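You operate a simulated robot arm through the tools that you are given. There is no shell and no other tool. Be economical: measure what you need, move in short steps, check, and stop when the job is done.

The job below is to be done with a simulated robot arm. You get a single attempt, and the scene is never put back.

Task
Cap the open tube marked 7.5 m with the green cap and stand it in the damp cabinet.
Fine: upper shelf; cap first; close and latch the cabinet again. Set down upright: what you pick out.

Only the result counts: the job must be done as asked and must still hold three seconds after the hand-in. Knocking over, shifting, dropping, spilling or breaking anything else fails it. A push-on lid holds only when it is set on centred and level and pressed home; a screw cap is set on level and turned clockwise until tight.

Robot
A 6-joint arm with a two-finger parallel gripper on a trunk, on a base that drives. Base frame: it is fixed to the floor where the robot stands at the start and does not move with it; the origin is under the middle of the robot, x ahead of it, y to its left, z up. Units: mm, degrees, N and s.
With the tool pointing down near the work surface it reaches from about 360 to 820 mm from the robot's upright axis, wherever it stands. Its first joint turns from -166.0 to 166.0 degrees. Places, roughly: damp cabinet door [400, 300, 1000]; grey latch [400, 200, 1100]; upper shelf of the damp cabinet [600, 300, 1000]. Payload 3.91 kg.
The tool frame sits at the grasp point between the pads (the TCP): z along the fingers, y along the line on which they close. The tips reach 30 mm beyond it. The gripper opens to 110 mm. The fingers are 20 mm wide and 10 mm thick; the gripper's body (48 by 112 mm) begins 55 mm behind the TCP.
Orientation is that of the tool frame in the base frame, as a unit quaternion [x, y, z, w]. With the fingers straight down and closing along the base's y, the tool's x points along the base's -x, its y along +y and its z along -z.

Tools
- The arm moves only by the tool move_arm. Its argument "plan" is a list of rows, each a list of 7 numbers: the gripper command, from -1 (fully open) to 1 (shut), values between in proportion, then the shift along the tool's x, y, z in units of 50 mm (1.0 is 50 mm), then the turn, a rotation vector about the tool's x, y, z in units of 8 degrees (1.0 is 8 degrees). In form: [[grip, dx, dy, dz, ax, ay, az], ...]. A call has 1 to 12 rows; each row shifts and turns the commanded pose from where the row before left it, along the tool's axes as they then stand. A call with a number of a shift or a turn outside -1 to 1 is refused whole. Each row takes 0.2 s and may step no farther than 50 mm and 8.6 degrees from the row before; otherwise, or with a gripper value out of range, the whole call is refused. A pose out of reach is approached as far as the arm can. The call stops where the force on the tool passes 90 N (or 10 N more than at its start, if that is more) or the arm is blocked; 0.2 s more then pass. Each finger travels about 45 mm/s and halts on what it meets, pressing with about 37 N; the grip force reading is that of the motor and also rises with nothing between the fingers. The clock runs only during rows and for 0.2 s after the last one: add rows that do not move to give the fingers time. It gives the time, the measured TCP pose, the force on the tool (base axes), the opening and the grip force at its end, in the units of the frame above (readings bear some noise), with the torque about the TCP (base axes, N m) and any sound that the robot's microphone picked up.
- Cameras (640 x 400 px; columns grow to the right, rows downward): "scene" is now at [5, 162.1, 1610.8]; the picture's right is [0.26, -0.96, 0.00], its down [-0.63, -0.17, -0.76] and it looks along [0.73, 0.20, -0.65] (base axes); focal length 214 px, centre (320, 200). "wrist" rides on the gripper at [77, 7, -114] in the tool frame; the picture's right is [-0.09, 1.00, 0.00], its down [-0.80, -0.07, -0.59] and it looks along [-0.59, -0.05, 0.80] (tool axes); focal length 270 px, centre (320, 200). There is no depth. A picture from a camera that has moved, and an enlarged one, comes with that camera's place and axes in the base frame and with its lens.
- capture(camera): a new picture of that camera. It takes no simulated time.
- move_column(by): slides the trunk up (or, below 0, down) by that many mm; the arm and the scene camera ride with it, the base frame stays. It gives what a move gives, with no picture.
- steer(legs): drives the robot by 1 to 6 legs, each [ahead, turn to the left] in mm and degrees, along the robot's own axes; the way and the turn of a leg run together, so that a leg with both is an arc; at most 1500 mm and 180 degrees a leg. The arm and the cameras ride along, it lands a little off, and it stops where it bumps. It gives what a move gives.
- pan_tilt(pan, tilt): turns the head with the scene camera to pan (to the left, within 155 degrees either way) and tilt (down, from -29 to 69), counted from straight ahead of the robot. It gives what a move gives.
- close_up(camera, box): a new picture of the part [left, top, right, bottom] of that camera's present view, enlarged. It takes no simulated time.
- close_job(): hands the job in; it is judged then, once.

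Work in short steps. Places have to be worked out from the pictures, the camera data and where the tool is seen: move nearer, look again, correct. Check each grasp and each placing, and mend what went wrong. You have 120 turns and 90 pictures in all, those below and enlarged ones among them. Open the gripper and draw the arm clear of the work before you hand the job in, unless the task says otherwise; then end with one line.

The tools are called after "Request:" by a JSON object that holds its "method" and its "body". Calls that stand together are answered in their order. move_arm: Moves the arm, as the interface text tells. Its arguments: {"type":"object","properties":{"plan":{"type":"array","items":{"type":"array","items":{"type":"number"}}}},"required":["plan"]} The other tools are called the same way: move_column (by) slides the trunk up or down; steer (legs) drives the base; pan_tilt (pan, tilt) turns the head that bears the scene camera; capture (camera) takes a picture; close_up (camera, box) takes an enlarged picture of a part of a camera's view; close_job () hands the job in.

At the start:

```text
time: 0.0
ee_pos: [407.4, 127.5, 1519.2]
orientation: [-0.008, 1.0, 0.0, 0.0]
ft_force: [0.7, 0.1, 0.4]
ft_torque: [0.02, -0.04, -0.02]
opening: 110.1
finger_force: 0.0
trunk travel left (down, up): [-565.0, 45.0]
robot x, y, heading: [-1.1, -9.0, -0.2]
head pan, tilt: [15.4, 40.9]
```

scene: 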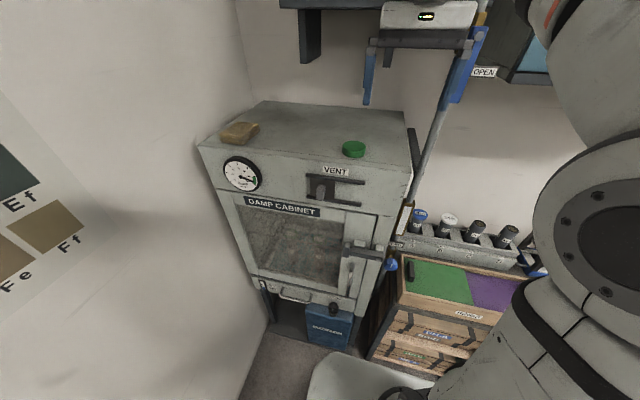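
wrist: 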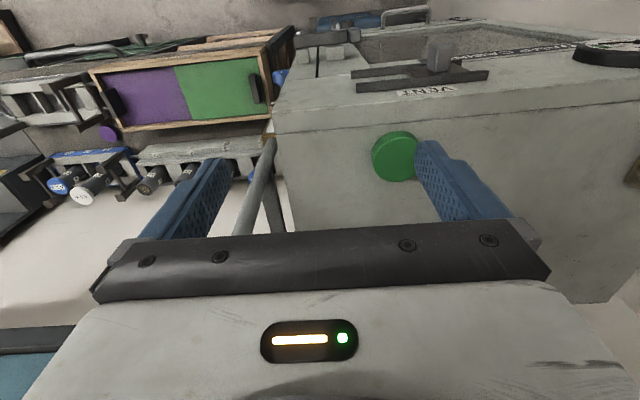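

The scene shows the cabinet with a green cap on top and a tube rack to the right. I'll enlarge both areas, to read the tubes and see the latch.

Request:
{"method": "close_up", "body": {"camera": "scene", "box": [380, 190, 560, 300]}}

Request:
{"method": "close_up", "body": {"camera": "scene", "box": [190, 90, 430, 350]}}

Request:
{"method": "close_up", "body": {"camera": "wrist", "box": [0, 30, 300, 220]}}

```text
3.56 times, centred on (470, 245) of scene
camera zoom: at [5.0, 162.1, 1610.8], right [0.26, -0.96, 0.0], down [-0.63, -0.17, -0.76], along [0.73, 0.2, -0.65], focal length 763 px, centre (-213, 40)
```

zoom: 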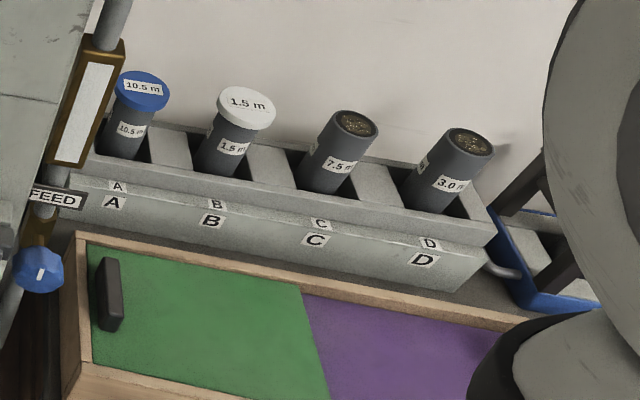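

```text
1.54 times, centred on (310, 220) of scene
camera zoom: at [5.0, 162.1, 1610.8], right [0.26, -0.96, 0.0], down [-0.63, -0.17, -0.76], along [0.73, 0.2, -0.65], focal length 330 px, centre (335, 169)
```

zoom: 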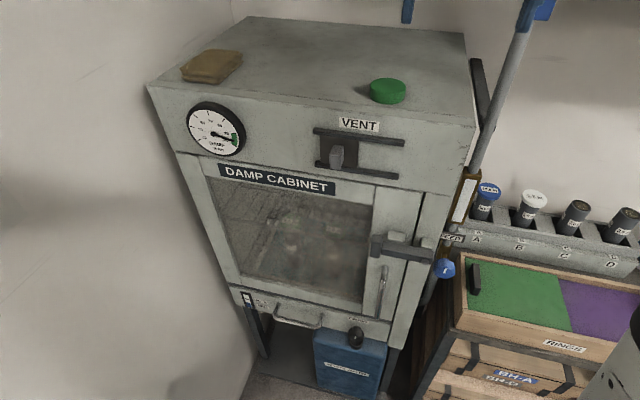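

```text
2.11 times, centred on (150, 125) of wrist
camera zoom: at [330.4, 133.8, 1634.3], right [0.07, 1.0, 0.0], down [0.8, -0.06, 0.59], along [0.59, -0.04, -0.8], focal length 569 px, centre (678, 358)
```

zoom: 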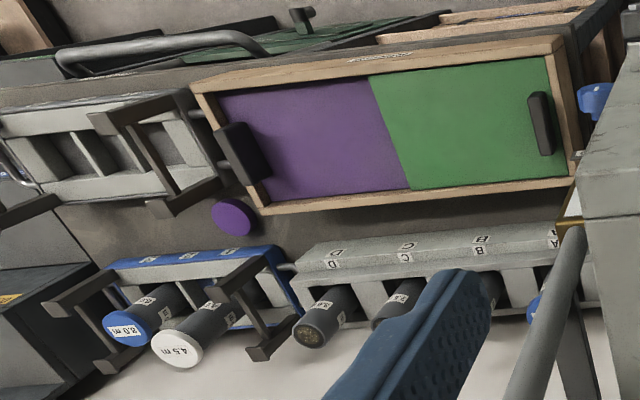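

Tube C is the open 7.5 m tube, at about (727, -288) with its top near z 990. The green cap is at about (468, 207, 1370). I'll zoom in tighter to see the cap type, the tube rim and the latch mechanism.

Request:
{"method": "close_up", "body": {"camera": "scene", "box": [455, 210, 495, 250]}}

Request:
{"method": "close_up", "body": {"camera": "wrist", "box": [350, 110, 450, 200]}}

Request:
{"method": "close_up", "body": {"camera": "scene", "box": [325, 220, 425, 310]}}

```text
10.00 times, centred on (475, 230) of scene
camera zoom: at [5.0, 162.1, 1610.8], right [0.26, -0.96, 0.0], down [-0.63, -0.17, -0.76], along [0.73, 0.2, -0.65], focal length 2145 px, centre (-1230, -100)
```

zoom: 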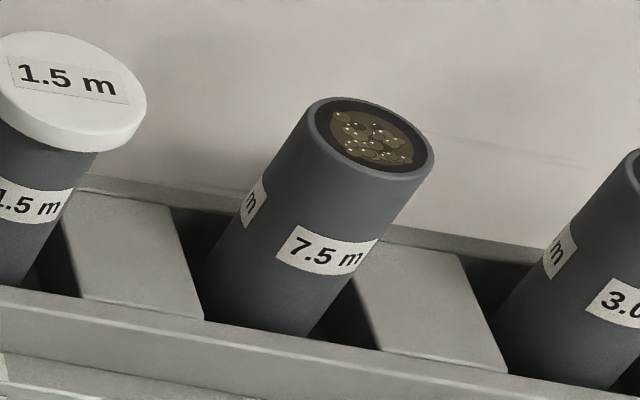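

```text
4.44 times, centred on (400, 155) of wrist
camera zoom: at [330.4, 133.8, 1634.3], right [0.07, 1.0, 0.0], down [0.8, -0.06, 0.59], along [0.59, -0.04, -0.8], focal length 1201 px, centre (-36, 400)
```

zoom: 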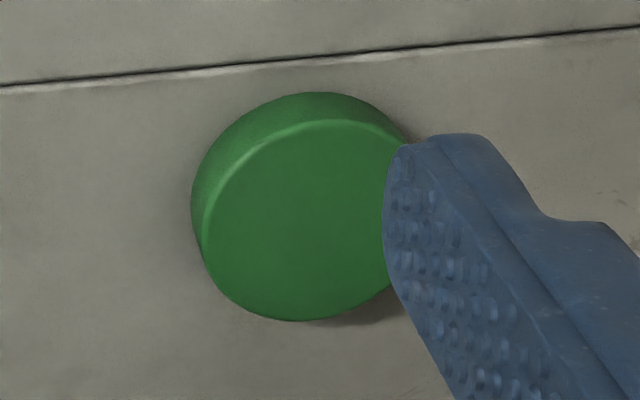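

```text
4.44 times, centred on (375, 265) of scene
camera zoom: at [5.0, 162.1, 1610.8], right [0.26, -0.96, 0.0], down [-0.63, -0.17, -0.76], along [0.73, 0.2, -0.65], focal length 953 px, centre (76, -89)
```

zoom: 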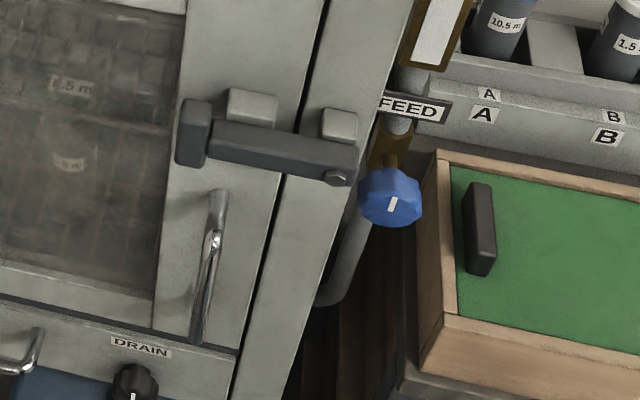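

The tube rim is smooth, so I take the cap as a push-on. The latch is a bar pivoted on the right of the frame. I move above the cap at about (468, 207) and look again.

Request:
{"method": "move_arm", "body": {"plan": [[-1, -0.6, 0.8, 0.4, 0, 0, 0], [-1, -0.6, 0.8, 0.4, 0, 0, 0], [-1, 0, 0, 0.4, 0, 0, 0], [-1, 0, 0, 0, 0, 0, 0]]}}

Request:
{"method": "capture", "body": {"camera": "wrist"}}

Request:
{"method": "capture", "body": {"camera": "scene"}}

```text
refused: row 1 steps farther than a row can; nothing moved
```

```text
81 pictures are left
camera wrist: at [330.4, 133.8, 1634.3], right [0.07, 1.0, 0.0], down [0.8, -0.06, 0.59], along [0.59, -0.04, -0.8], focal length 270 px, centre (320, 200)
```

wrist: 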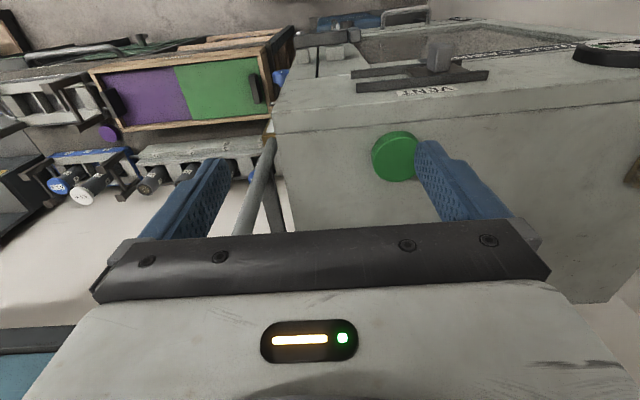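

```text
80 pictures are left
camera scene: at [5.0, 162.1, 1610.8], right [0.26, -0.96, 0.0], down [-0.63, -0.17, -0.76], along [0.73, 0.2, -0.65], focal length 214 px, centre (320, 200)
```

scene: 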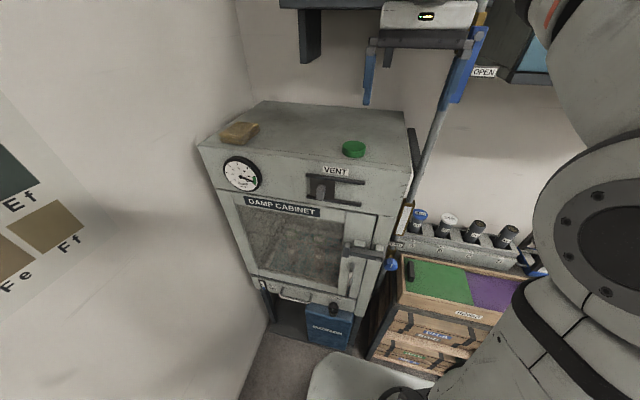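

The row was refused because its norm was too large. I split it into smaller steps.

Request:
{"method": "move_arm", "body": {"plan": [[-1, -0.4, 0.53, 0, 0, 0, 0], [-1, -0.4, 0.53, 0, 0, 0, 0], [-1, -0.4, 0.53, 0, 0, 0, 0], [-1, 0, 0, 0.7, 0, 0, 0], [-1, 0, 0, 0.5, 0, 0, 0], [-1, 0, 0, 0, 0, 0, 0]]}}

Request:
{"method": "capture", "body": {"camera": "wrist"}}

Request:
{"method": "close_up", "body": {"camera": "scene", "box": [260, 30, 460, 190]}}

```text
time: 1.4
ee_pos: [460.6, 205.4, 1445.2]
orientation: [-0.007, 1.0, 0.0, 0.0]
ft_force: [0.2, 0.3, 0.1]
ft_torque: [0.02, 0.01, -0.03]
opening: 110.2
finger_force: 0.1
out of reach, approached as far as the arm can: row 2, 3
trunk travel left (down, up): [-565.0, 45.0]
robot x, y, heading: [0.2, -10.2, 0.2]
head pan, tilt: [15.4, 40.9]
```

```text
79 pictures are left
camera wrist: at [383.6, 211.5, 1559.4], right [0.07, 1.0, 0.0], down [0.8, -0.06, 0.59], along [0.59, -0.04, -0.8], focal length 270 px, centre (320, 200)
```

wrist: 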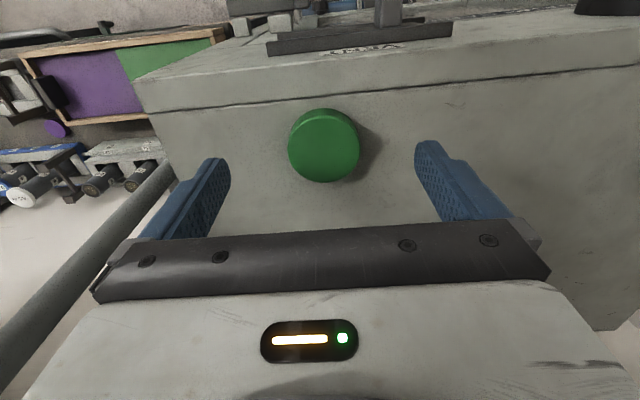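

```text
2.50 times, centred on (360, 110) of scene
camera zoom: at [4.8, 162.2, 1610.8], right [0.26, -0.96, 0.0], down [-0.63, -0.17, -0.76], along [0.73, 0.2, -0.65], focal length 536 px, centre (220, 425)
```

zoom: 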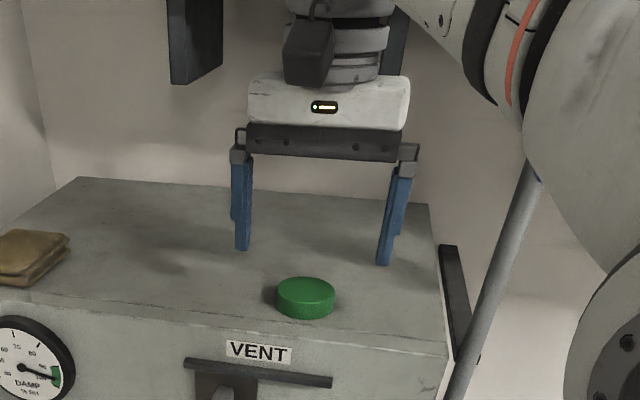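

The new fix puts the cap at about (466, 209), with its top between z 1375 and 1387. I move down part way, centred on it.

Request:
{"method": "move_arm", "body": {"plan": [[-1, -0.12, 0.07, 0, 0, 0, 0], [-1, 0, 0, 0.5, 0, 0, 0], [-1, 0, 0, 0.2, 0, 0, 0], [-1, 0, 0, 0, 0, 0, 0]]}}

Request:
{"method": "close_up", "body": {"camera": "scene", "box": [310, 80, 410, 170]}}

Request:
{"method": "capture", "body": {"camera": "wrist"}}

```text
time: 2.4
ee_pos: [467.6, 211.3, 1410.0]
orientation: [-0.008, 1.0, 0.0, -0.001]
ft_force: [0.0, 0.0, -0.6]
ft_torque: [-0.01, 0.0, 0.0]
opening: 110.0
finger_force: 0.1
trunk travel left (down, up): [-565.0, 45.0]
robot x, y, heading: [-1.7, -10.1, -0.0]
head pan, tilt: [15.4, 40.9]
```

```text
4.44 times, centred on (360, 125) of scene
camera zoom: at [4.8, 162.1, 1610.8], right [0.26, -0.96, 0.0], down [-0.63, -0.17, -0.76], along [0.73, 0.2, -0.65], focal length 953 px, centre (142, 533)
```

zoom: 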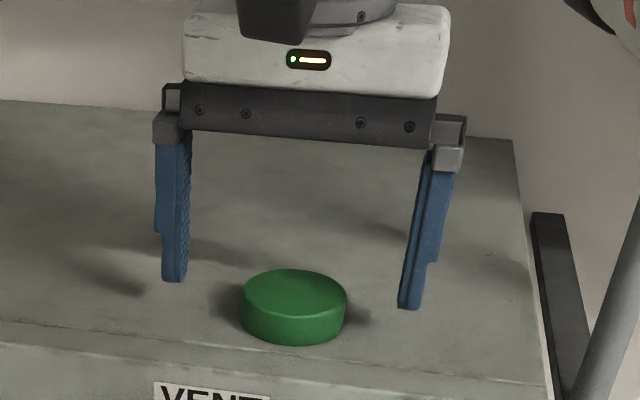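

```text
76 pictures are left
camera wrist: at [389.8, 215.9, 1524.5], right [0.07, 1.0, 0.0], down [0.8, -0.06, 0.59], along [0.59, -0.04, -0.8], focal length 270 px, centre (320, 200)
```

wrist: 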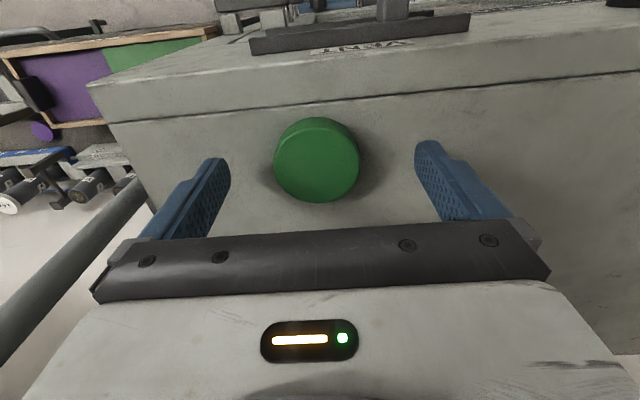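

The fingertip midpoint and the cap's top centre line up in both views, so the cap top is at about (467, 211, 1380) and its underside near 1356. I lower 17 mm and close.

Request:
{"method": "move_arm", "body": {"plan": [[-1, 0, 0, 0.34, 0, 0, 0], [-1, 0, 0, 0, 0, 0, 0], [1, 0, 0, 0, 0, 0, 0], [1, 0, 0, 0, 0, 0, 0], [1, 0, 0, 0, 0, 0, 0], [1, 0, 0, 0, 0, 0, 0], [1, 0, 0, 0, 0, 0, 0], [1, 0, 0, 0, 0, 0, 0]]}}

Request:
{"method": "close_up", "body": {"camera": "scene", "box": [310, 80, 410, 170]}}

```text
time: 4.2
ee_pos: [467.0, 211.8, 1393.0]
orientation: [-0.008, 1.0, -0.001, 0.0]
ft_force: [0.7, 0.7, 0.6]
ft_torque: [0.06, -0.04, 0.02]
opening: 53.6
finger_force: 37.1
trunk travel left (down, up): [-565.0, 45.0]
robot x, y, heading: [2.2, -11.6, 0.0]
head pan, tilt: [15.4, 40.9]
```

```text
4.44 times, centred on (360, 125) of scene
camera zoom: at [5.0, 162.2, 1610.8], right [0.26, -0.96, 0.0], down [-0.63, -0.17, -0.76], along [0.73, 0.2, -0.65], focal length 953 px, centre (142, 533)
```

zoom: 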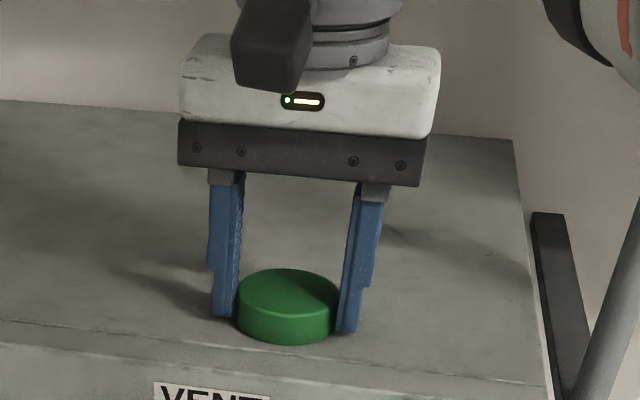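

The cap is gripped, with an opening of 53.6 mm. I lift it 60 mm and draw back towards the robot, because I place a vertical pole at about (525, 37) that I must swing around.

Request:
{"method": "move_arm", "body": {"plan": [[1, 0, 0, -0.6, 0, 0, 0], [1, 0, 0, -0.6, 0, 0, 0], [1, 0.6, -0.5, 0, 0, 0, 0], [1, 0.6, -0.7, 0, 0, 0, 0], [1, 0.2, -0.9, 0, 0, 0, 0], [1, 0, -1, 0, 0, 0, 0], [1, 0, -1, 0, 0, 0, 0], [1, 0, -1, 0, 0, 0, 0], [1, 0, -1, 0, 0, 0, 0], [1, 0, -1, 0, 0, 0, 0], [1, 0, -1, 0, 0, 0, 0], [1, 0, 0, 0, 0, 0, 0]]}}

Request:
{"method": "capture", "body": {"camera": "wrist"}}

Request:
{"method": "capture", "body": {"camera": "scene"}}

```text
time: 6.8
ee_pos: [405.8, -195.6, 1455.9]
orientation: [-0.009, 1.0, 0.0, 0.0]
ft_force: [-0.2, -0.1, -0.3]
ft_torque: [0.04, 0.01, -0.02]
opening: 53.3
finger_force: 37.1
trunk travel left (down, up): [-565.0, 45.0]
robot x, y, heading: [0.7, -8.3, -0.3]
head pan, tilt: [15.4, 40.9]
```

```text
74 pictures are left
camera wrist: at [328.8, -189.7, 1570.7], right [0.07, 1.0, 0.0], down [0.8, -0.06, 0.59], along [0.59, -0.04, -0.8], focal length 270 px, centre (320, 200)
```

wrist: 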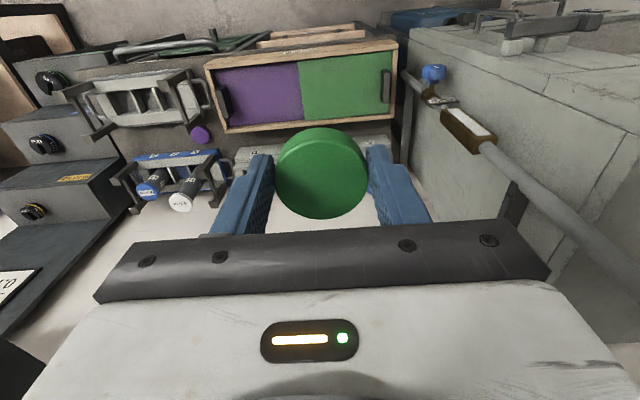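

```text
73 pictures are left
camera scene: at [4.7, 162.5, 1610.8], right [0.27, -0.96, 0.0], down [-0.63, -0.17, -0.76], along [0.73, 0.2, -0.65], focal length 214 px, centre (320, 200)
```

scene: 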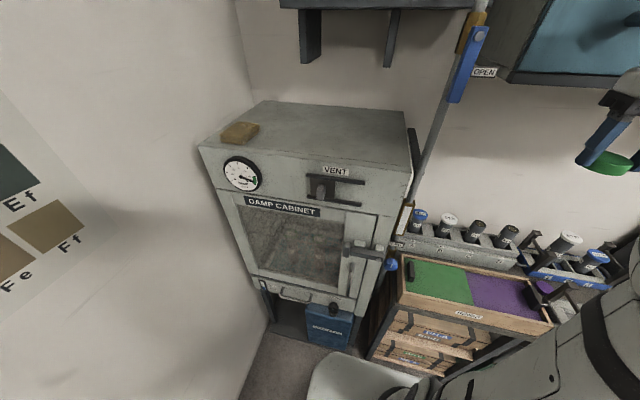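

The cap is held level. A wall cupboard overhangs the bench at z of about 1470 and up, so I lower the trunk before reaching out.

Request:
{"method": "move_column", "body": {"by": -370}}

Request:
{"method": "capture", "body": {"camera": "wrist"}}

Request:
{"method": "pan_tilt", "body": {"pan": -15, "tilt": 25}}

Request:
{"method": "capture", "body": {"camera": "scene"}}

```text
time: 10.4
ee_pos: [405.7, -194.4, 1087.0]
orientation: [-0.008, 1.0, 0.0, 0.0]
ft_force: [0.1, 0.2, -0.2]
ft_torque: [-0.02, 0.04, -0.02]
opening: 53.6
finger_force: 36.6
trunk travel left (down, up): [-195.0, 415.0]
robot x, y, heading: [-2.5, -9.2, -0.1]
head pan, tilt: [15.4, 40.9]
```

```text
72 pictures are left
camera wrist: at [329.1, -189.8, 1200.5], right [0.07, 1.0, 0.0], down [0.8, -0.06, 0.59], along [0.59, -0.04, -0.8], focal length 270 px, centre (320, 200)
```

wrist: 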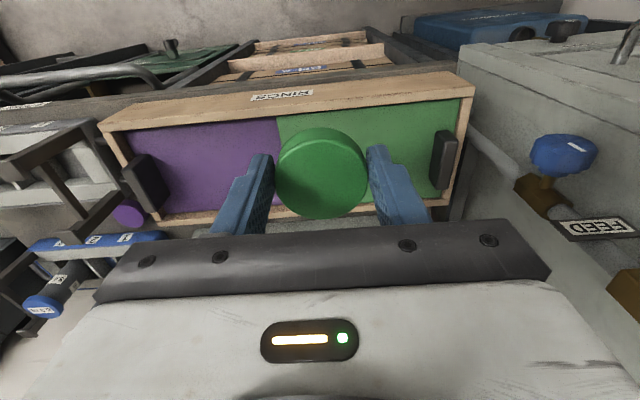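

```text
time: 11.3
ee_pos: [406.3, -195.1, 1085.9]
orientation: [-0.007, 1.0, 0.0, -0.001]
ft_force: [-0.4, 0.1, -0.2]
ft_torque: [0.04, 0.02, 0.01]
opening: 53.6
finger_force: 36.8
trunk travel left (down, up): [-195.0, 415.0]
robot x, y, heading: [0.6, -7.2, -0.2]
head pan, tilt: [-15.0, 25.0]
```

```text
71 pictures are left
camera scene: at [12.5, 115.9, 1265.4], right [-0.26, -0.97, 0.0], down [-0.41, 0.11, -0.91], along [0.88, -0.23, -0.42], focal length 214 px, centre (320, 200)
```

scene: 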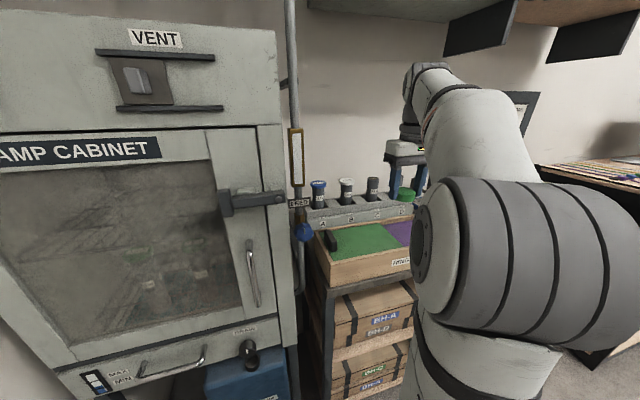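

All clear at z 1086. I advance towards tube C and stop about 85 mm short to look.

Request:
{"method": "move_arm", "body": {"plan": [[1, -0.78, -0.25, 0, 0, 0, 0], [1, -0.78, -0.25, 0, 0, 0, 0], [1, -0.78, -0.25, 0, 0, 0, 0], [1, -0.78, -0.25, 0, 0, 0, 0], [1, -0.78, -0.25, 0, 0, 0, 0], [1, -0.78, -0.25, 0, 0, 0, 0], [1, 0, 0, 0, 0, 0, 0]]}}

Request:
{"method": "capture", "body": {"camera": "wrist"}}

Request:
{"method": "capture", "body": {"camera": "scene"}}

```text
time: 12.9
ee_pos: [604.8, -254.2, 1049.5]
orientation: [-0.008, 1.0, 0.0, 0.0]
ft_force: [-0.1, -0.5, 0.4]
ft_torque: [0.01, -0.02, 0.0]
opening: 53.5
finger_force: 37.5
out of reach, approached as far as the arm can: row 5, 6
trunk travel left (down, up): [-195.0, 415.0]
robot x, y, heading: [-0.7, -10.2, -0.0]
head pan, tilt: [-15.0, 25.0]
```

```text
70 pictures are left
camera wrist: at [526.5, -247.9, 1163.3], right [0.07, 1.0, 0.0], down [0.8, -0.06, 0.6], along [0.59, -0.04, -0.8], focal length 270 px, centre (320, 200)
```

wrist: 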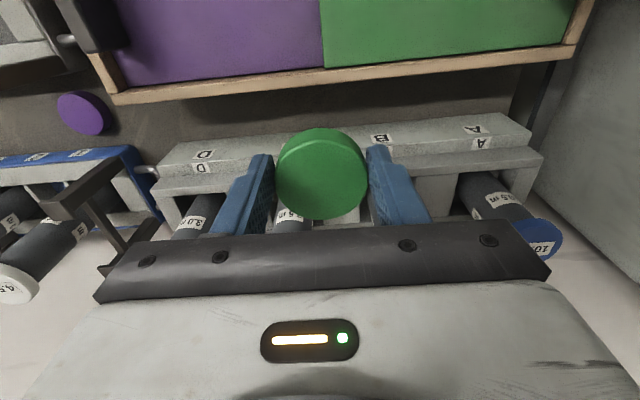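

```text
69 pictures are left
camera scene: at [13.1, 115.6, 1265.4], right [-0.26, -0.97, 0.0], down [-0.41, 0.11, -0.91], along [0.88, -0.24, -0.42], focal length 214 px, centre (320, 200)
```

scene: 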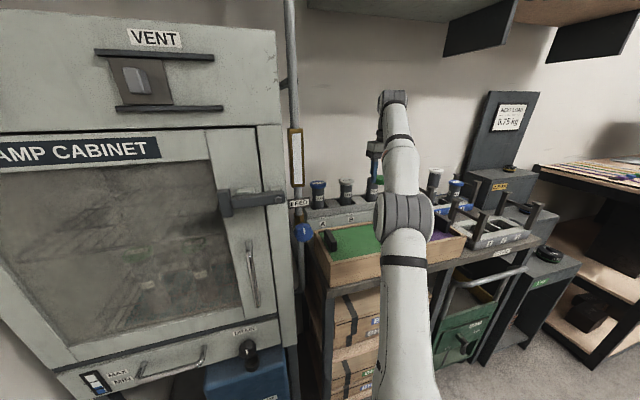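

The arm is out of reach because its wrist is too high above the shoulder. I retract a little, raise the trunk and bring the tool down relative to it, which should extend the reach.

Request:
{"method": "move_arm", "body": {"plan": [[1, 0.78, 0.25, 0, 0, 0, 0], [1, 0.78, 0.25, 0, 0, 0, 0], [1, 0.6, 0.2, 0, 0, 0, 0], [1, 0, 0, 0, 0, 0, 0]]}}

Request:
{"method": "move_column", "body": {"by": 200}}

Request:
{"method": "move_arm", "body": {"plan": [[1, 0, 0, 0.9, 0, 0, 0], [1, 0, 0, 0.9, 0, 0, 0], [1, 0, 0, 0.9, 0, 0, 0], [1, 0, 0, 0.9, 0, 0, 0], [1, 0, 0, 0, 0, 0, 0]]}}

```text
time: 13.9
ee_pos: [493.8, -220.2, 1046.7]
orientation: [-0.007, 1.0, -0.001, 0.0]
ft_force: [-0.4, -0.3, 0.4]
ft_torque: [-0.03, -0.01, 0.0]
opening: 53.5
finger_force: 37.5
trunk travel left (down, up): [-195.0, 415.0]
robot x, y, heading: [0.5, -10.3, 0.0]
head pan, tilt: [-15.0, 25.0]
```

```text
time: 16.1
ee_pos: [494.7, -219.3, 1247.2]
orientation: [-0.008, 1.0, 0.0, 0.0]
ft_force: [0.3, -0.6, -1.2]
ft_torque: [0.02, -0.03, 0.0]
opening: 53.4
finger_force: 37.0
trunk travel left (down, up): [-395.0, 215.0]
robot x, y, heading: [1.7, -7.7, -0.1]
head pan, tilt: [-15.0, 25.0]
```

```text
time: 17.3
ee_pos: [492.4, -218.8, 1063.8]
orientation: [-0.007, 1.0, 0.0, 0.0]
ft_force: [0.6, 0.1, -0.4]
ft_torque: [0.02, 0.01, 0.03]
opening: 53.4
finger_force: 36.7
trunk travel left (down, up): [-395.0, 215.0]
robot x, y, heading: [-0.0, -12.0, 0.1]
head pan, tilt: [-15.0, 25.0]
```

Now I reach out to about (690, -280) at z 1064 and look.

Request:
{"method": "move_arm", "body": {"plan": [[1, -0.79, -0.25, 0, 0, 0, 0], [1, -0.79, -0.25, 0, 0, 0, 0], [1, -0.79, -0.25, 0, 0, 0, 0], [1, -0.79, -0.25, 0, 0, 0, 0], [1, -0.79, -0.3, 0, 0, 0, 0], [1, 0, 0, 0, 0, 0, 0]]}}

Request:
{"method": "capture", "body": {"camera": "wrist"}}

Request:
{"method": "capture", "body": {"camera": "scene"}}

```text
time: 18.7
ee_pos: [690.7, -280.5, 1068.1]
orientation: [-0.008, 1.0, 0.0, 0.0]
ft_force: [-0.6, 0.4, -0.8]
ft_torque: [0.02, 0.03, 0.02]
opening: 53.6
finger_force: 37.2
trunk travel left (down, up): [-395.0, 215.0]
robot x, y, heading: [-1.4, -16.6, -0.1]
head pan, tilt: [-15.0, 25.0]
```

```text
68 pictures are left
camera wrist: at [614.0, -275.8, 1182.5], right [0.07, 1.0, 0.0], down [0.8, -0.06, 0.59], along [0.59, -0.04, -0.8], focal length 270 px, centre (320, 200)
```

wrist: 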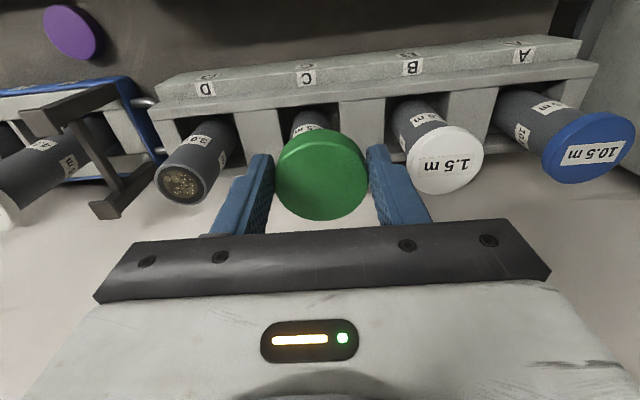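

```text
67 pictures are left
camera scene: at [12.9, 115.5, 1465.5], right [-0.26, -0.97, 0.0], down [-0.41, 0.11, -0.91], along [0.88, -0.24, -0.42], focal length 214 px, centre (320, 200)
```

scene: 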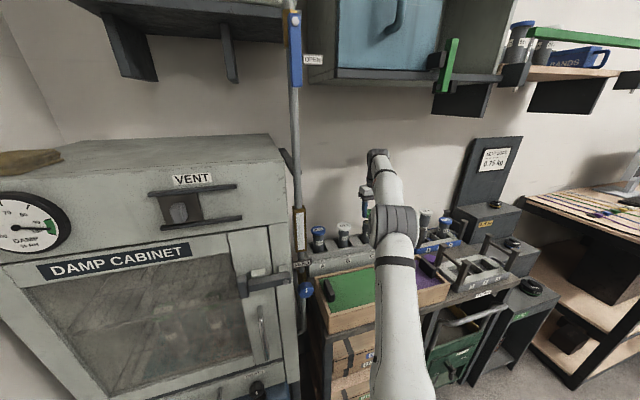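

From the B and D tops I place C at about (727.5, -290) with its top at z 990. I move over it, still 40 mm above, and check from both cameras.

Request:
{"method": "move_arm", "body": {"plan": [[1, -0.74, -0.19, 0, 0, 0, 0], [1, 0, 0, 0, 0, 0, 0], [1, 0, 0, 0, 0, 0, 0]]}}

Request:
{"method": "capture", "body": {"camera": "wrist"}}

Request:
{"method": "close_up", "body": {"camera": "scene", "box": [300, 140, 480, 290]}}

```text
time: 19.5
ee_pos: [714.0, -285.9, 1065.2]
orientation: [-0.008, 1.0, 0.0, 0.0]
ft_force: [0.1, 0.0, -0.3]
ft_torque: [-0.01, -0.01, 0.03]
opening: 53.4
finger_force: 36.5
out of reach, approached as far as the arm can: row 1
trunk travel left (down, up): [-395.0, 215.0]
robot x, y, heading: [0.1, -7.6, 0.0]
head pan, tilt: [-15.0, 25.0]
```

```text
66 pictures are left
camera wrist: at [638.1, -280.1, 1181.1], right [0.07, 1.0, 0.0], down [0.8, -0.06, 0.59], along [0.59, -0.04, -0.8], focal length 270 px, centre (320, 200)
```

wrist: 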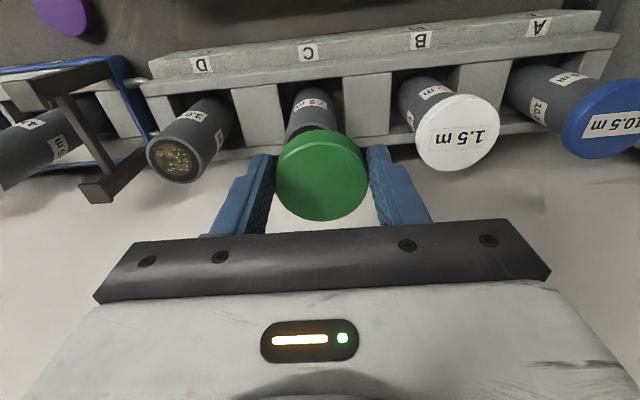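

```text
2.67 times, centred on (390, 215) of scene
camera zoom: at [12.0, 116.0, 1465.4], right [-0.26, -0.97, 0.0], down [-0.41, 0.11, -0.91], along [0.88, -0.24, -0.42], focal length 572 px, centre (133, 160)
```

zoom: 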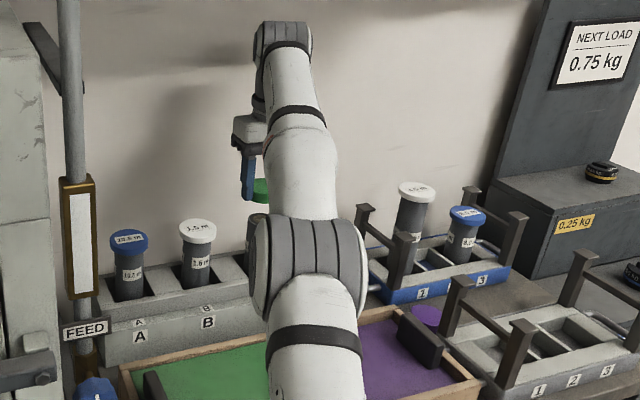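

Reach is still a bit short. I raise the trunk another 100 mm, as the wrist stays well below the cupboard bottom at about 1510, then lower the tool again.

Request:
{"method": "move_column", "body": {"by": 100}}

Request:
{"method": "move_arm", "body": {"plan": [[1, 0, 0, 0.8, 0, 0, 0], [1, 0, 0, 0.8, 0, 0, 0], [1, 0, 0, 0.5, 0, 0, 0], [1, 0, 0, 0, 0, 0, 0], [1, 0, 0, 0, 0, 0, 0]]}}

```text
time: 20.8
ee_pos: [716.0, -285.5, 1165.4]
orientation: [-0.009, 1.0, 0.0, 0.0]
ft_force: [0.6, -1.3, -0.3]
ft_torque: [0.01, 0.02, 0.03]
opening: 53.5
finger_force: 37.1
trunk travel left (down, up): [-495.0, 115.0]
robot x, y, heading: [-1.7, -12.0, -0.0]
head pan, tilt: [-15.0, 25.0]
```

```text
time: 22.0
ee_pos: [716.8, -284.7, 1059.8]
orientation: [-0.008, 1.0, 0.0, -0.001]
ft_force: [0.8, 0.1, -0.1]
ft_torque: [0.02, 0.02, -0.02]
opening: 53.2
finger_force: 37.0
trunk travel left (down, up): [-495.0, 115.0]
robot x, y, heading: [2.3, -10.7, -0.0]
head pan, tilt: [-15.0, 25.0]
```

Now I shift to (728, -290).

Request:
{"method": "move_arm", "body": {"plan": [[1, -0.22, -0.1, 0, 0, 0, 0], [1, 0, 0, 0, 0, 0, 0], [1, 0, 0, 0, 0, 0, 0]]}}

Request:
{"method": "capture", "body": {"camera": "wrist"}}

Request:
{"method": "close_up", "body": {"camera": "scene", "box": [330, 180, 430, 280]}}

```text
time: 22.8
ee_pos: [726.9, -291.6, 1060.1]
orientation: [-0.008, 1.0, 0.0, 0.0]
ft_force: [0.6, -0.4, -0.9]
ft_torque: [0.01, -0.01, -0.01]
opening: 53.6
finger_force: 36.6
trunk travel left (down, up): [-495.0, 115.0]
robot x, y, heading: [3.4, -8.3, 0.0]
head pan, tilt: [-15.0, 25.0]
```

```text
64 pictures are left
camera wrist: at [650.4, -285.8, 1174.3], right [0.07, 1.0, 0.0], down [0.8, -0.06, 0.59], along [0.59, -0.04, -0.8], focal length 270 px, centre (320, 200)
```

wrist: 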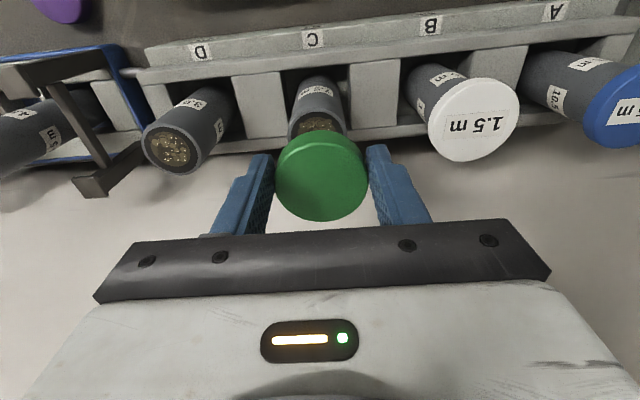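

```text
4.00 times, centred on (380, 230) of scene
camera zoom: at [12.8, 115.8, 1565.4], right [-0.26, -0.97, 0.0], down [-0.41, 0.11, -0.91], along [0.88, -0.24, -0.42], focal length 858 px, centre (80, 80)
```

zoom: 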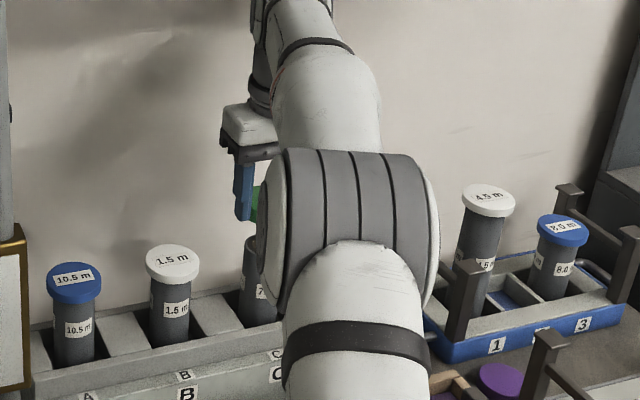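

The rim of tube C shows just beyond the cap. I zoom in for an accurate fix.

Request:
{"method": "close_up", "body": {"camera": "wrist", "box": [270, 70, 370, 150]}}

Request:
{"method": "close_up", "body": {"camera": "wrist", "box": [120, 80, 240, 180]}}

```text
5.00 times, centred on (320, 110) of wrist
camera zoom: at [650.4, -285.8, 1174.3], right [0.07, 1.0, 0.0], down [0.8, -0.06, 0.59], along [0.59, -0.04, -0.8], focal length 1351 px, centre (320, 650)
```

zoom: 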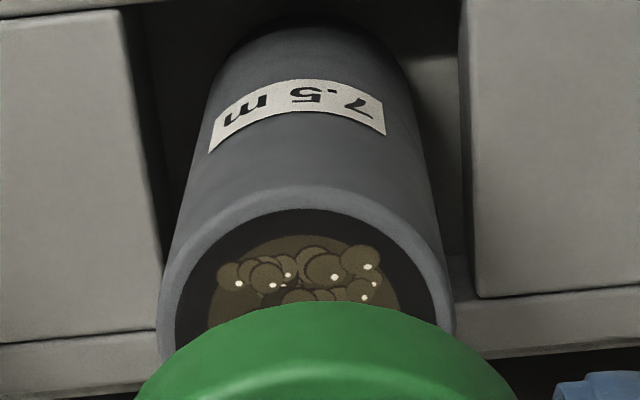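

```text
4.00 times, centred on (180, 130) of wrist
camera zoom: at [650.4, -285.8, 1174.3], right [0.07, 1.0, 0.0], down [0.8, -0.06, 0.59], along [0.59, -0.04, -0.8], focal length 1081 px, centre (880, 480)
```

zoom: 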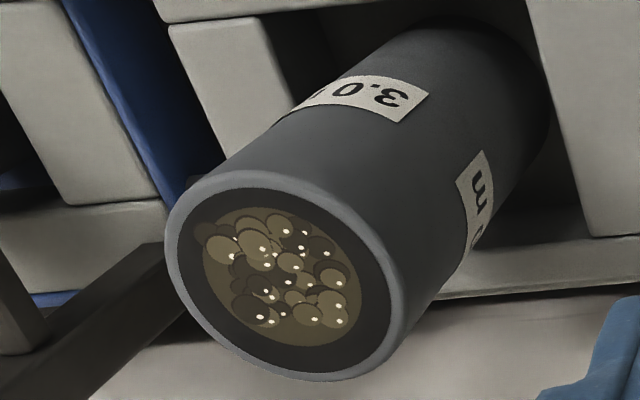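

Request:
{"method": "close_up", "body": {"camera": "wrist", "box": [260, 120, 385, 230]}}

```text
3.64 times, centred on (322, 175) of wrist
camera zoom: at [650.4, -285.8, 1174.3], right [0.07, 1.0, 0.0], down [0.8, -0.06, 0.59], along [0.59, -0.04, -0.8], focal length 983 px, centre (311, 291)
```

zoom: 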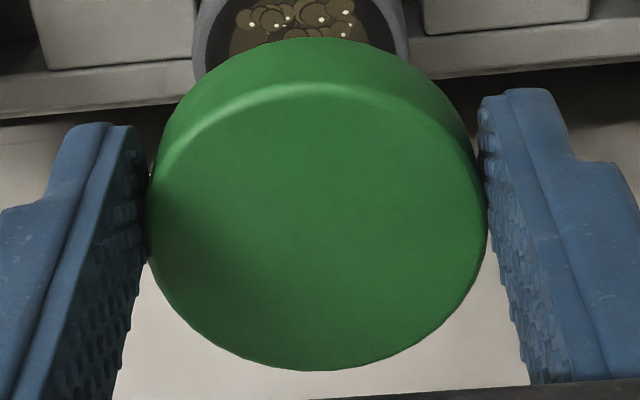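

Relative to the TCP, the tube centre is at about (0, -1.2) and the cap centre at about (+3.6, +0.6). I correct by (-3.6, -1.8) and lower 22 mm to just above the rim.

Request:
{"method": "move_arm", "body": {"plan": [[1, 0.072, -0.036, 0, 0, 0, 0], [1, 0, 0, 0.22, 0, 0, 0], [1, 0, 0, 0.22, 0, 0, 0], [1, 0, 0, 0, 0, 0, 0], [1, 0, 0, 0, 0, 0, 0]]}}

Request:
{"method": "close_up", "body": {"camera": "wrist", "box": [260, 100, 385, 230]}}

Request:
{"method": "close_up", "body": {"camera": "scene", "box": [365, 210, 405, 260]}}

```text
time: 24.0
ee_pos: [724.0, -293.6, 1038.5]
orientation: [-0.008, 1.0, 0.0, 0.001]
ft_force: [0.4, 0.5, -0.4]
ft_torque: [0.03, 0.04, -0.04]
opening: 53.5
finger_force: 36.8
trunk travel left (down, up): [-495.0, 115.0]
robot x, y, heading: [-5.1, -10.1, -0.1]
head pan, tilt: [-15.0, 25.0]
```

```text
3.08 times, centred on (322, 165) of wrist
camera zoom: at [647.4, -287.3, 1152.8], right [0.07, 1.0, 0.0], down [0.8, -0.06, 0.59], along [0.59, -0.04, -0.8], focal length 832 px, centre (312, 308)
```

zoom: 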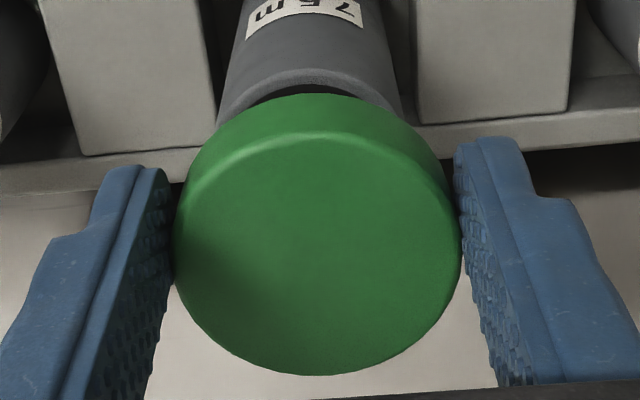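

```text
8.00 times, centred on (385, 235) of scene
camera zoom: at [12.9, 115.7, 1565.4], right [-0.26, -0.97, 0.0], down [-0.41, 0.11, -0.91], along [0.88, -0.24, -0.42], focal length 1716 px, centre (-200, -80)
```

zoom: 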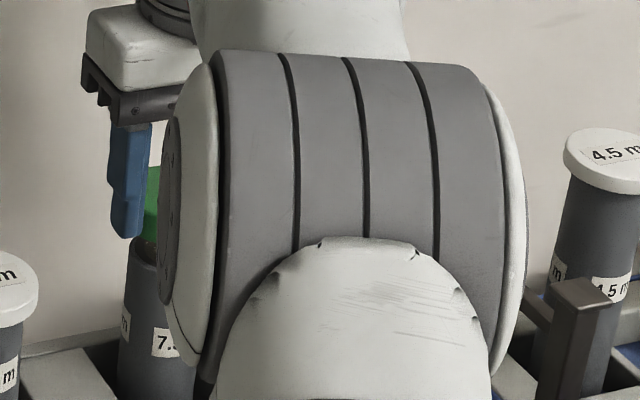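

The alignment looks good. I trim y by -0.6 mm and descend slowly, watching the force.

Request:
{"method": "move_arm", "body": {"plan": [[1, 0, -0.012, 0.1, 0, 0, 0], [1, 0, 0, 0.06, 0, 0, 0], [1, 0, 0, 0.04, 0, 0, 0], [1, 0, 0, 0, 0, 0, 0]]}}

Request:
{"method": "close_up", "body": {"camera": "wrist", "box": [260, 100, 385, 230]}}

```text
time: 25.0
ee_pos: [723.8, -293.5, 1028.7]
orientation: [-0.008, 1.0, 0.0, 0.0]
ft_force: [0.0, -0.7, -0.2]
ft_torque: [0.01, 0.01, -0.03]
opening: 53.6
finger_force: 36.9
trunk travel left (down, up): [-495.0, 115.0]
robot x, y, heading: [0.7, -11.0, -0.1]
head pan, tilt: [-15.0, 25.0]
```

```text
3.08 times, centred on (322, 165) of wrist
camera zoom: at [645.9, -288.0, 1144.0], right [0.07, 1.0, 0.0], down [0.8, -0.06, 0.59], along [0.59, -0.04, -0.8], focal length 832 px, centre (312, 308)
```

zoom: 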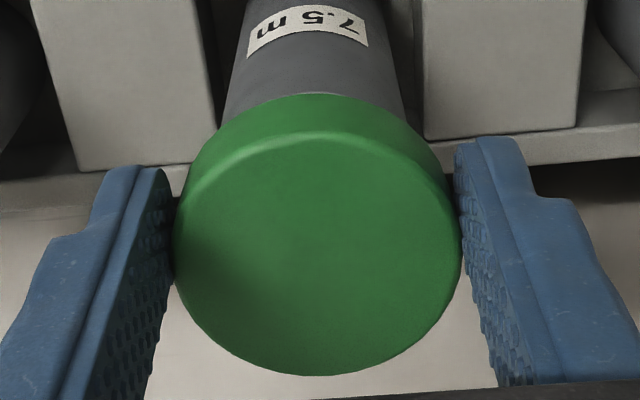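

No contact yet and still well aligned. I continue down in 2 mm steps.

Request:
{"method": "move_arm", "body": {"plan": [[1, 0, 0, 0.04, 0, 0, 0], [1, 0, 0, 0.04, 0, 0, 0], [1, 0, 0, 0.04, 0, 0, 0], [1, 0, 0, 0, 0, 0, 0]]}}

```text
time: 26.0
ee_pos: [722.3, -293.4, 1022.5]
orientation: [-0.008, 1.0, 0.0, 0.0]
ft_force: [0.3, 0.3, -0.1]
ft_torque: [-0.03, 0.0, 0.0]
opening: 53.5
finger_force: 36.6
trunk travel left (down, up): [-495.0, 115.0]
robot x, y, heading: [-0.4, -10.2, -0.1]
head pan, tilt: [-15.0, 25.0]
```

Request:
{"method": "move_arm", "body": {"plan": [[1, 0, 0, 0.04, 0, 0, 0], [1, 0, 0, 0.04, 0, 0, 0], [1, 0, 0, 0, 0, 0, 0]]}}

Request:
{"method": "close_up", "body": {"camera": "scene", "box": [365, 210, 405, 260]}}

```text
time: 26.8
ee_pos: [723.2, -293.3, 1018.9]
orientation: [-0.008, 1.0, 0.001, 0.0]
ft_force: [-0.6, -0.5, -0.3]
ft_torque: [-0.01, 0.0, 0.01]
opening: 53.4
finger_force: 37.5
trunk travel left (down, up): [-495.0, 115.0]
robot x, y, heading: [0.6, -11.5, -0.2]
head pan, tilt: [-15.0, 25.0]
```

```text
8.00 times, centred on (385, 235) of scene
camera zoom: at [12.9, 115.8, 1565.4], right [-0.26, -0.97, 0.0], down [-0.41, 0.11, -0.91], along [0.88, -0.24, -0.42], focal length 1716 px, centre (-200, -80)
```

zoom: 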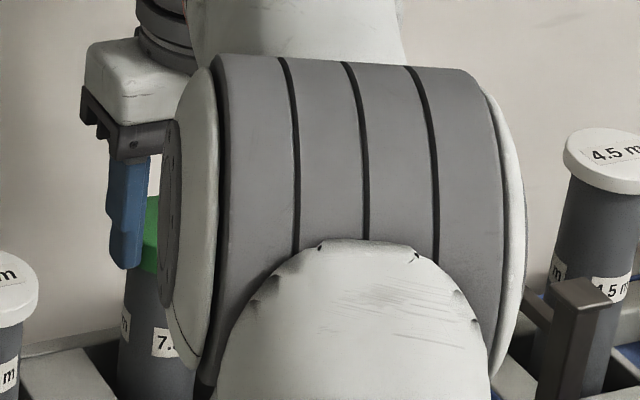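

The cap edge now meets or overlaps the rim with no force yet. I keep stepping down.

Request:
{"method": "move_arm", "body": {"plan": [[1, 0, 0, 0.04, 0, 0, 0], [1, 0, 0, 0.04, 0, 0, 0], [1, 0, 0, 0.04, 0, 0, 0], [1, 0, 0, 0, 0, 0, 0]]}}

```text
time: 27.8
ee_pos: [722.6, -293.8, 1011.6]
orientation: [-0.008, 1.0, 0.0, 0.001]
ft_force: [0.1, 0.0, -0.3]
ft_torque: [-0.04, -0.03, -0.01]
opening: 53.4
finger_force: 37.5
trunk travel left (down, up): [-495.0, 115.0]
robot x, y, heading: [4.1, -11.9, -0.4]
head pan, tilt: [-15.0, 25.0]
```

Request:
{"method": "move_arm", "body": {"plan": [[1, 0, 0, 0.04, 0, 0, 0], [1, 0, 0, 0.04, 0, 0, 0], [1, 0, 0, 0, 0, 0, 0]]}}

Request:
{"method": "close_up", "body": {"camera": "scene", "box": [365, 210, 405, 260]}}

Request:
{"method": "close_up", "body": {"camera": "wrist", "box": [260, 100, 385, 230]}}

```text
time: 28.6
ee_pos: [723.1, -292.4, 1008.4]
orientation: [-0.008, 1.0, 0.0, 0.001]
ft_force: [-0.5, -0.1, -0.3]
ft_torque: [-0.03, -0.01, 0.0]
opening: 53.2
finger_force: 36.7
trunk travel left (down, up): [-495.0, 115.0]
robot x, y, heading: [0.7, -9.4, 0.0]
head pan, tilt: [-15.0, 25.0]
```

```text
8.00 times, centred on (385, 235) of scene
camera zoom: at [12.9, 115.8, 1565.4], right [-0.26, -0.97, 0.0], down [-0.41, 0.11, -0.91], along [0.88, -0.24, -0.42], focal length 1716 px, centre (-200, -80)
```

zoom: 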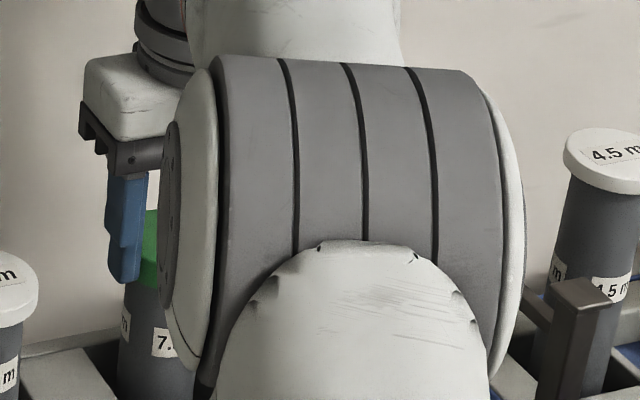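

```text
3.08 times, centred on (322, 165) of wrist
camera zoom: at [646.1, -287.4, 1123.7], right [0.07, 1.0, 0.0], down [0.8, -0.06, 0.59], along [0.59, -0.04, -0.8], focal length 832 px, centre (312, 308)
```

zoom: 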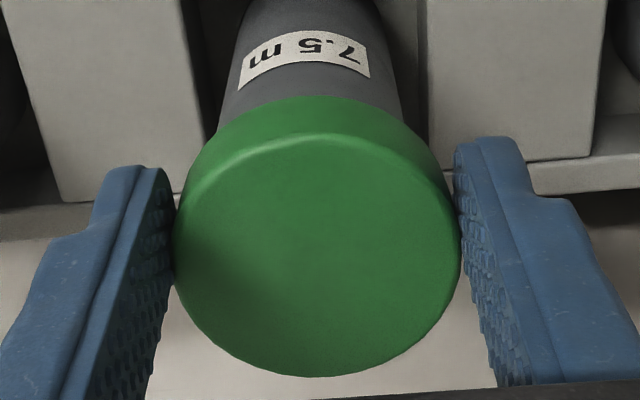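

The cap now surrounds the tube, with its top at about 996. I press on in small steps until force builds.

Request:
{"method": "move_arm", "body": {"plan": [[1, 0, 0, 0.03, 0, 0, 0], [1, 0, 0, 0.03, 0, 0, 0], [1, 0, 0, 0, 0, 0, 0]]}}

```text
time: 29.4
ee_pos: [723.5, -293.6, 1005.4]
orientation: [-0.008, 1.0, -0.001, -0.001]
ft_force: [-0.1, 0.5, -0.5]
ft_torque: [0.0, -0.03, -0.01]
opening: 53.1
finger_force: 36.6
trunk travel left (down, up): [-495.0, 115.0]
robot x, y, heading: [0.6, -12.9, -0.2]
head pan, tilt: [-15.0, 25.0]
```

Request:
{"method": "move_arm", "body": {"plan": [[1, 0, 0, 0.04, 0, 0, 0], [1, 0, 0, 0.04, 0, 0, 0], [1, 0, 0, 0, 0, 0, 0]]}}

Request:
{"method": "close_up", "body": {"camera": "wrist", "box": [260, 100, 385, 230]}}

```text
time: 30.2
ee_pos: [722.8, -292.7, 1003.8]
orientation: [-0.007, 1.0, 0.0, 0.0]
ft_force: [0.7, -1.6, 6.9]
ft_torque: [0.01, -0.04, -0.02]
opening: 53.0
finger_force: 36.8
trunk travel left (down, up): [-495.0, 115.0]
robot x, y, heading: [0.7, -6.9, -0.0]
head pan, tilt: [-15.0, 25.0]
```

```text
3.08 times, centred on (322, 165) of wrist
camera zoom: at [646.1, -287.5, 1117.5], right [0.07, 1.0, 0.0], down [0.8, -0.06, 0.6], along [0.59, -0.04, -0.8], focal length 832 px, centre (312, 308)
```

zoom: 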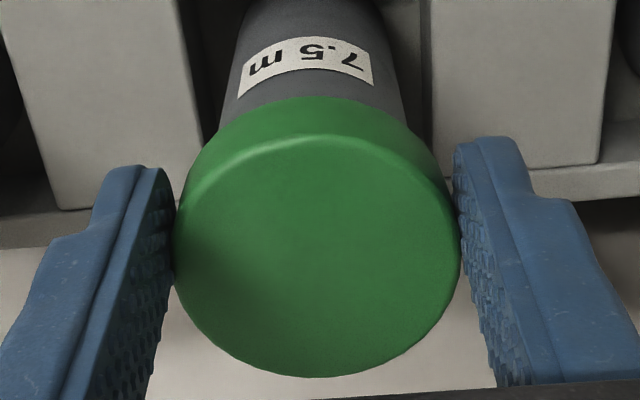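

Contact has started: 6.9 N at z 1003.8. I press further to push the cap home.

Request:
{"method": "move_arm", "body": {"plan": [[1, 0, 0, 0.05, 0, 0, 0], [1, 0, 0, 0.05, 0, 0, 0], [1, 0, 0, 0, 0, 0, 0]]}}

```text
time: 31.0
ee_pos: [721.9, -292.3, 1000.5]
orientation: [-0.008, 1.0, -0.001, 0.002]
ft_force: [3.8, -0.1, 25.7]
ft_torque: [0.07, -0.28, -0.16]
opening: 52.4
finger_force: 37.2
trunk travel left (down, up): [-495.0, 115.0]
robot x, y, heading: [3.5, -9.0, 0.1]
head pan, tilt: [-15.0, 25.0]
```

Request:
{"method": "move_arm", "body": {"plan": [[1, 0, 0, 0.05, 0, 0, 0], [1, 0, 0, 0.05, 0, 0, 0], [1, 0, 0, 0, 0, 0, 0]]}}

Request:
{"method": "close_up", "body": {"camera": "wrist", "box": [260, 100, 385, 230]}}

```text
time: 31.8
ee_pos: [720.9, -292.7, 993.5]
orientation: [-0.008, 1.0, 0.0, 0.001]
ft_force: [-7.3, -0.9, 19.9]
ft_torque: [-0.02, 0.13, -0.02]
opening: 47.2
finger_force: 37.1
trunk travel left (down, up): [-495.0, 115.0]
robot x, y, heading: [-2.8, -9.3, -0.1]
head pan, tilt: [-15.0, 25.0]
```

```text
3.08 times, centred on (322, 165) of wrist
camera zoom: at [642.9, -286.9, 1108.4], right [0.07, 1.0, 0.0], down [0.8, -0.06, 0.6], along [0.59, -0.04, -0.8], focal length 832 px, centre (312, 308)
```

zoom: 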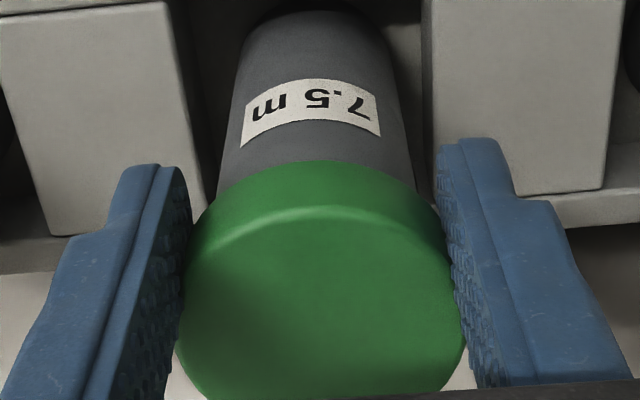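

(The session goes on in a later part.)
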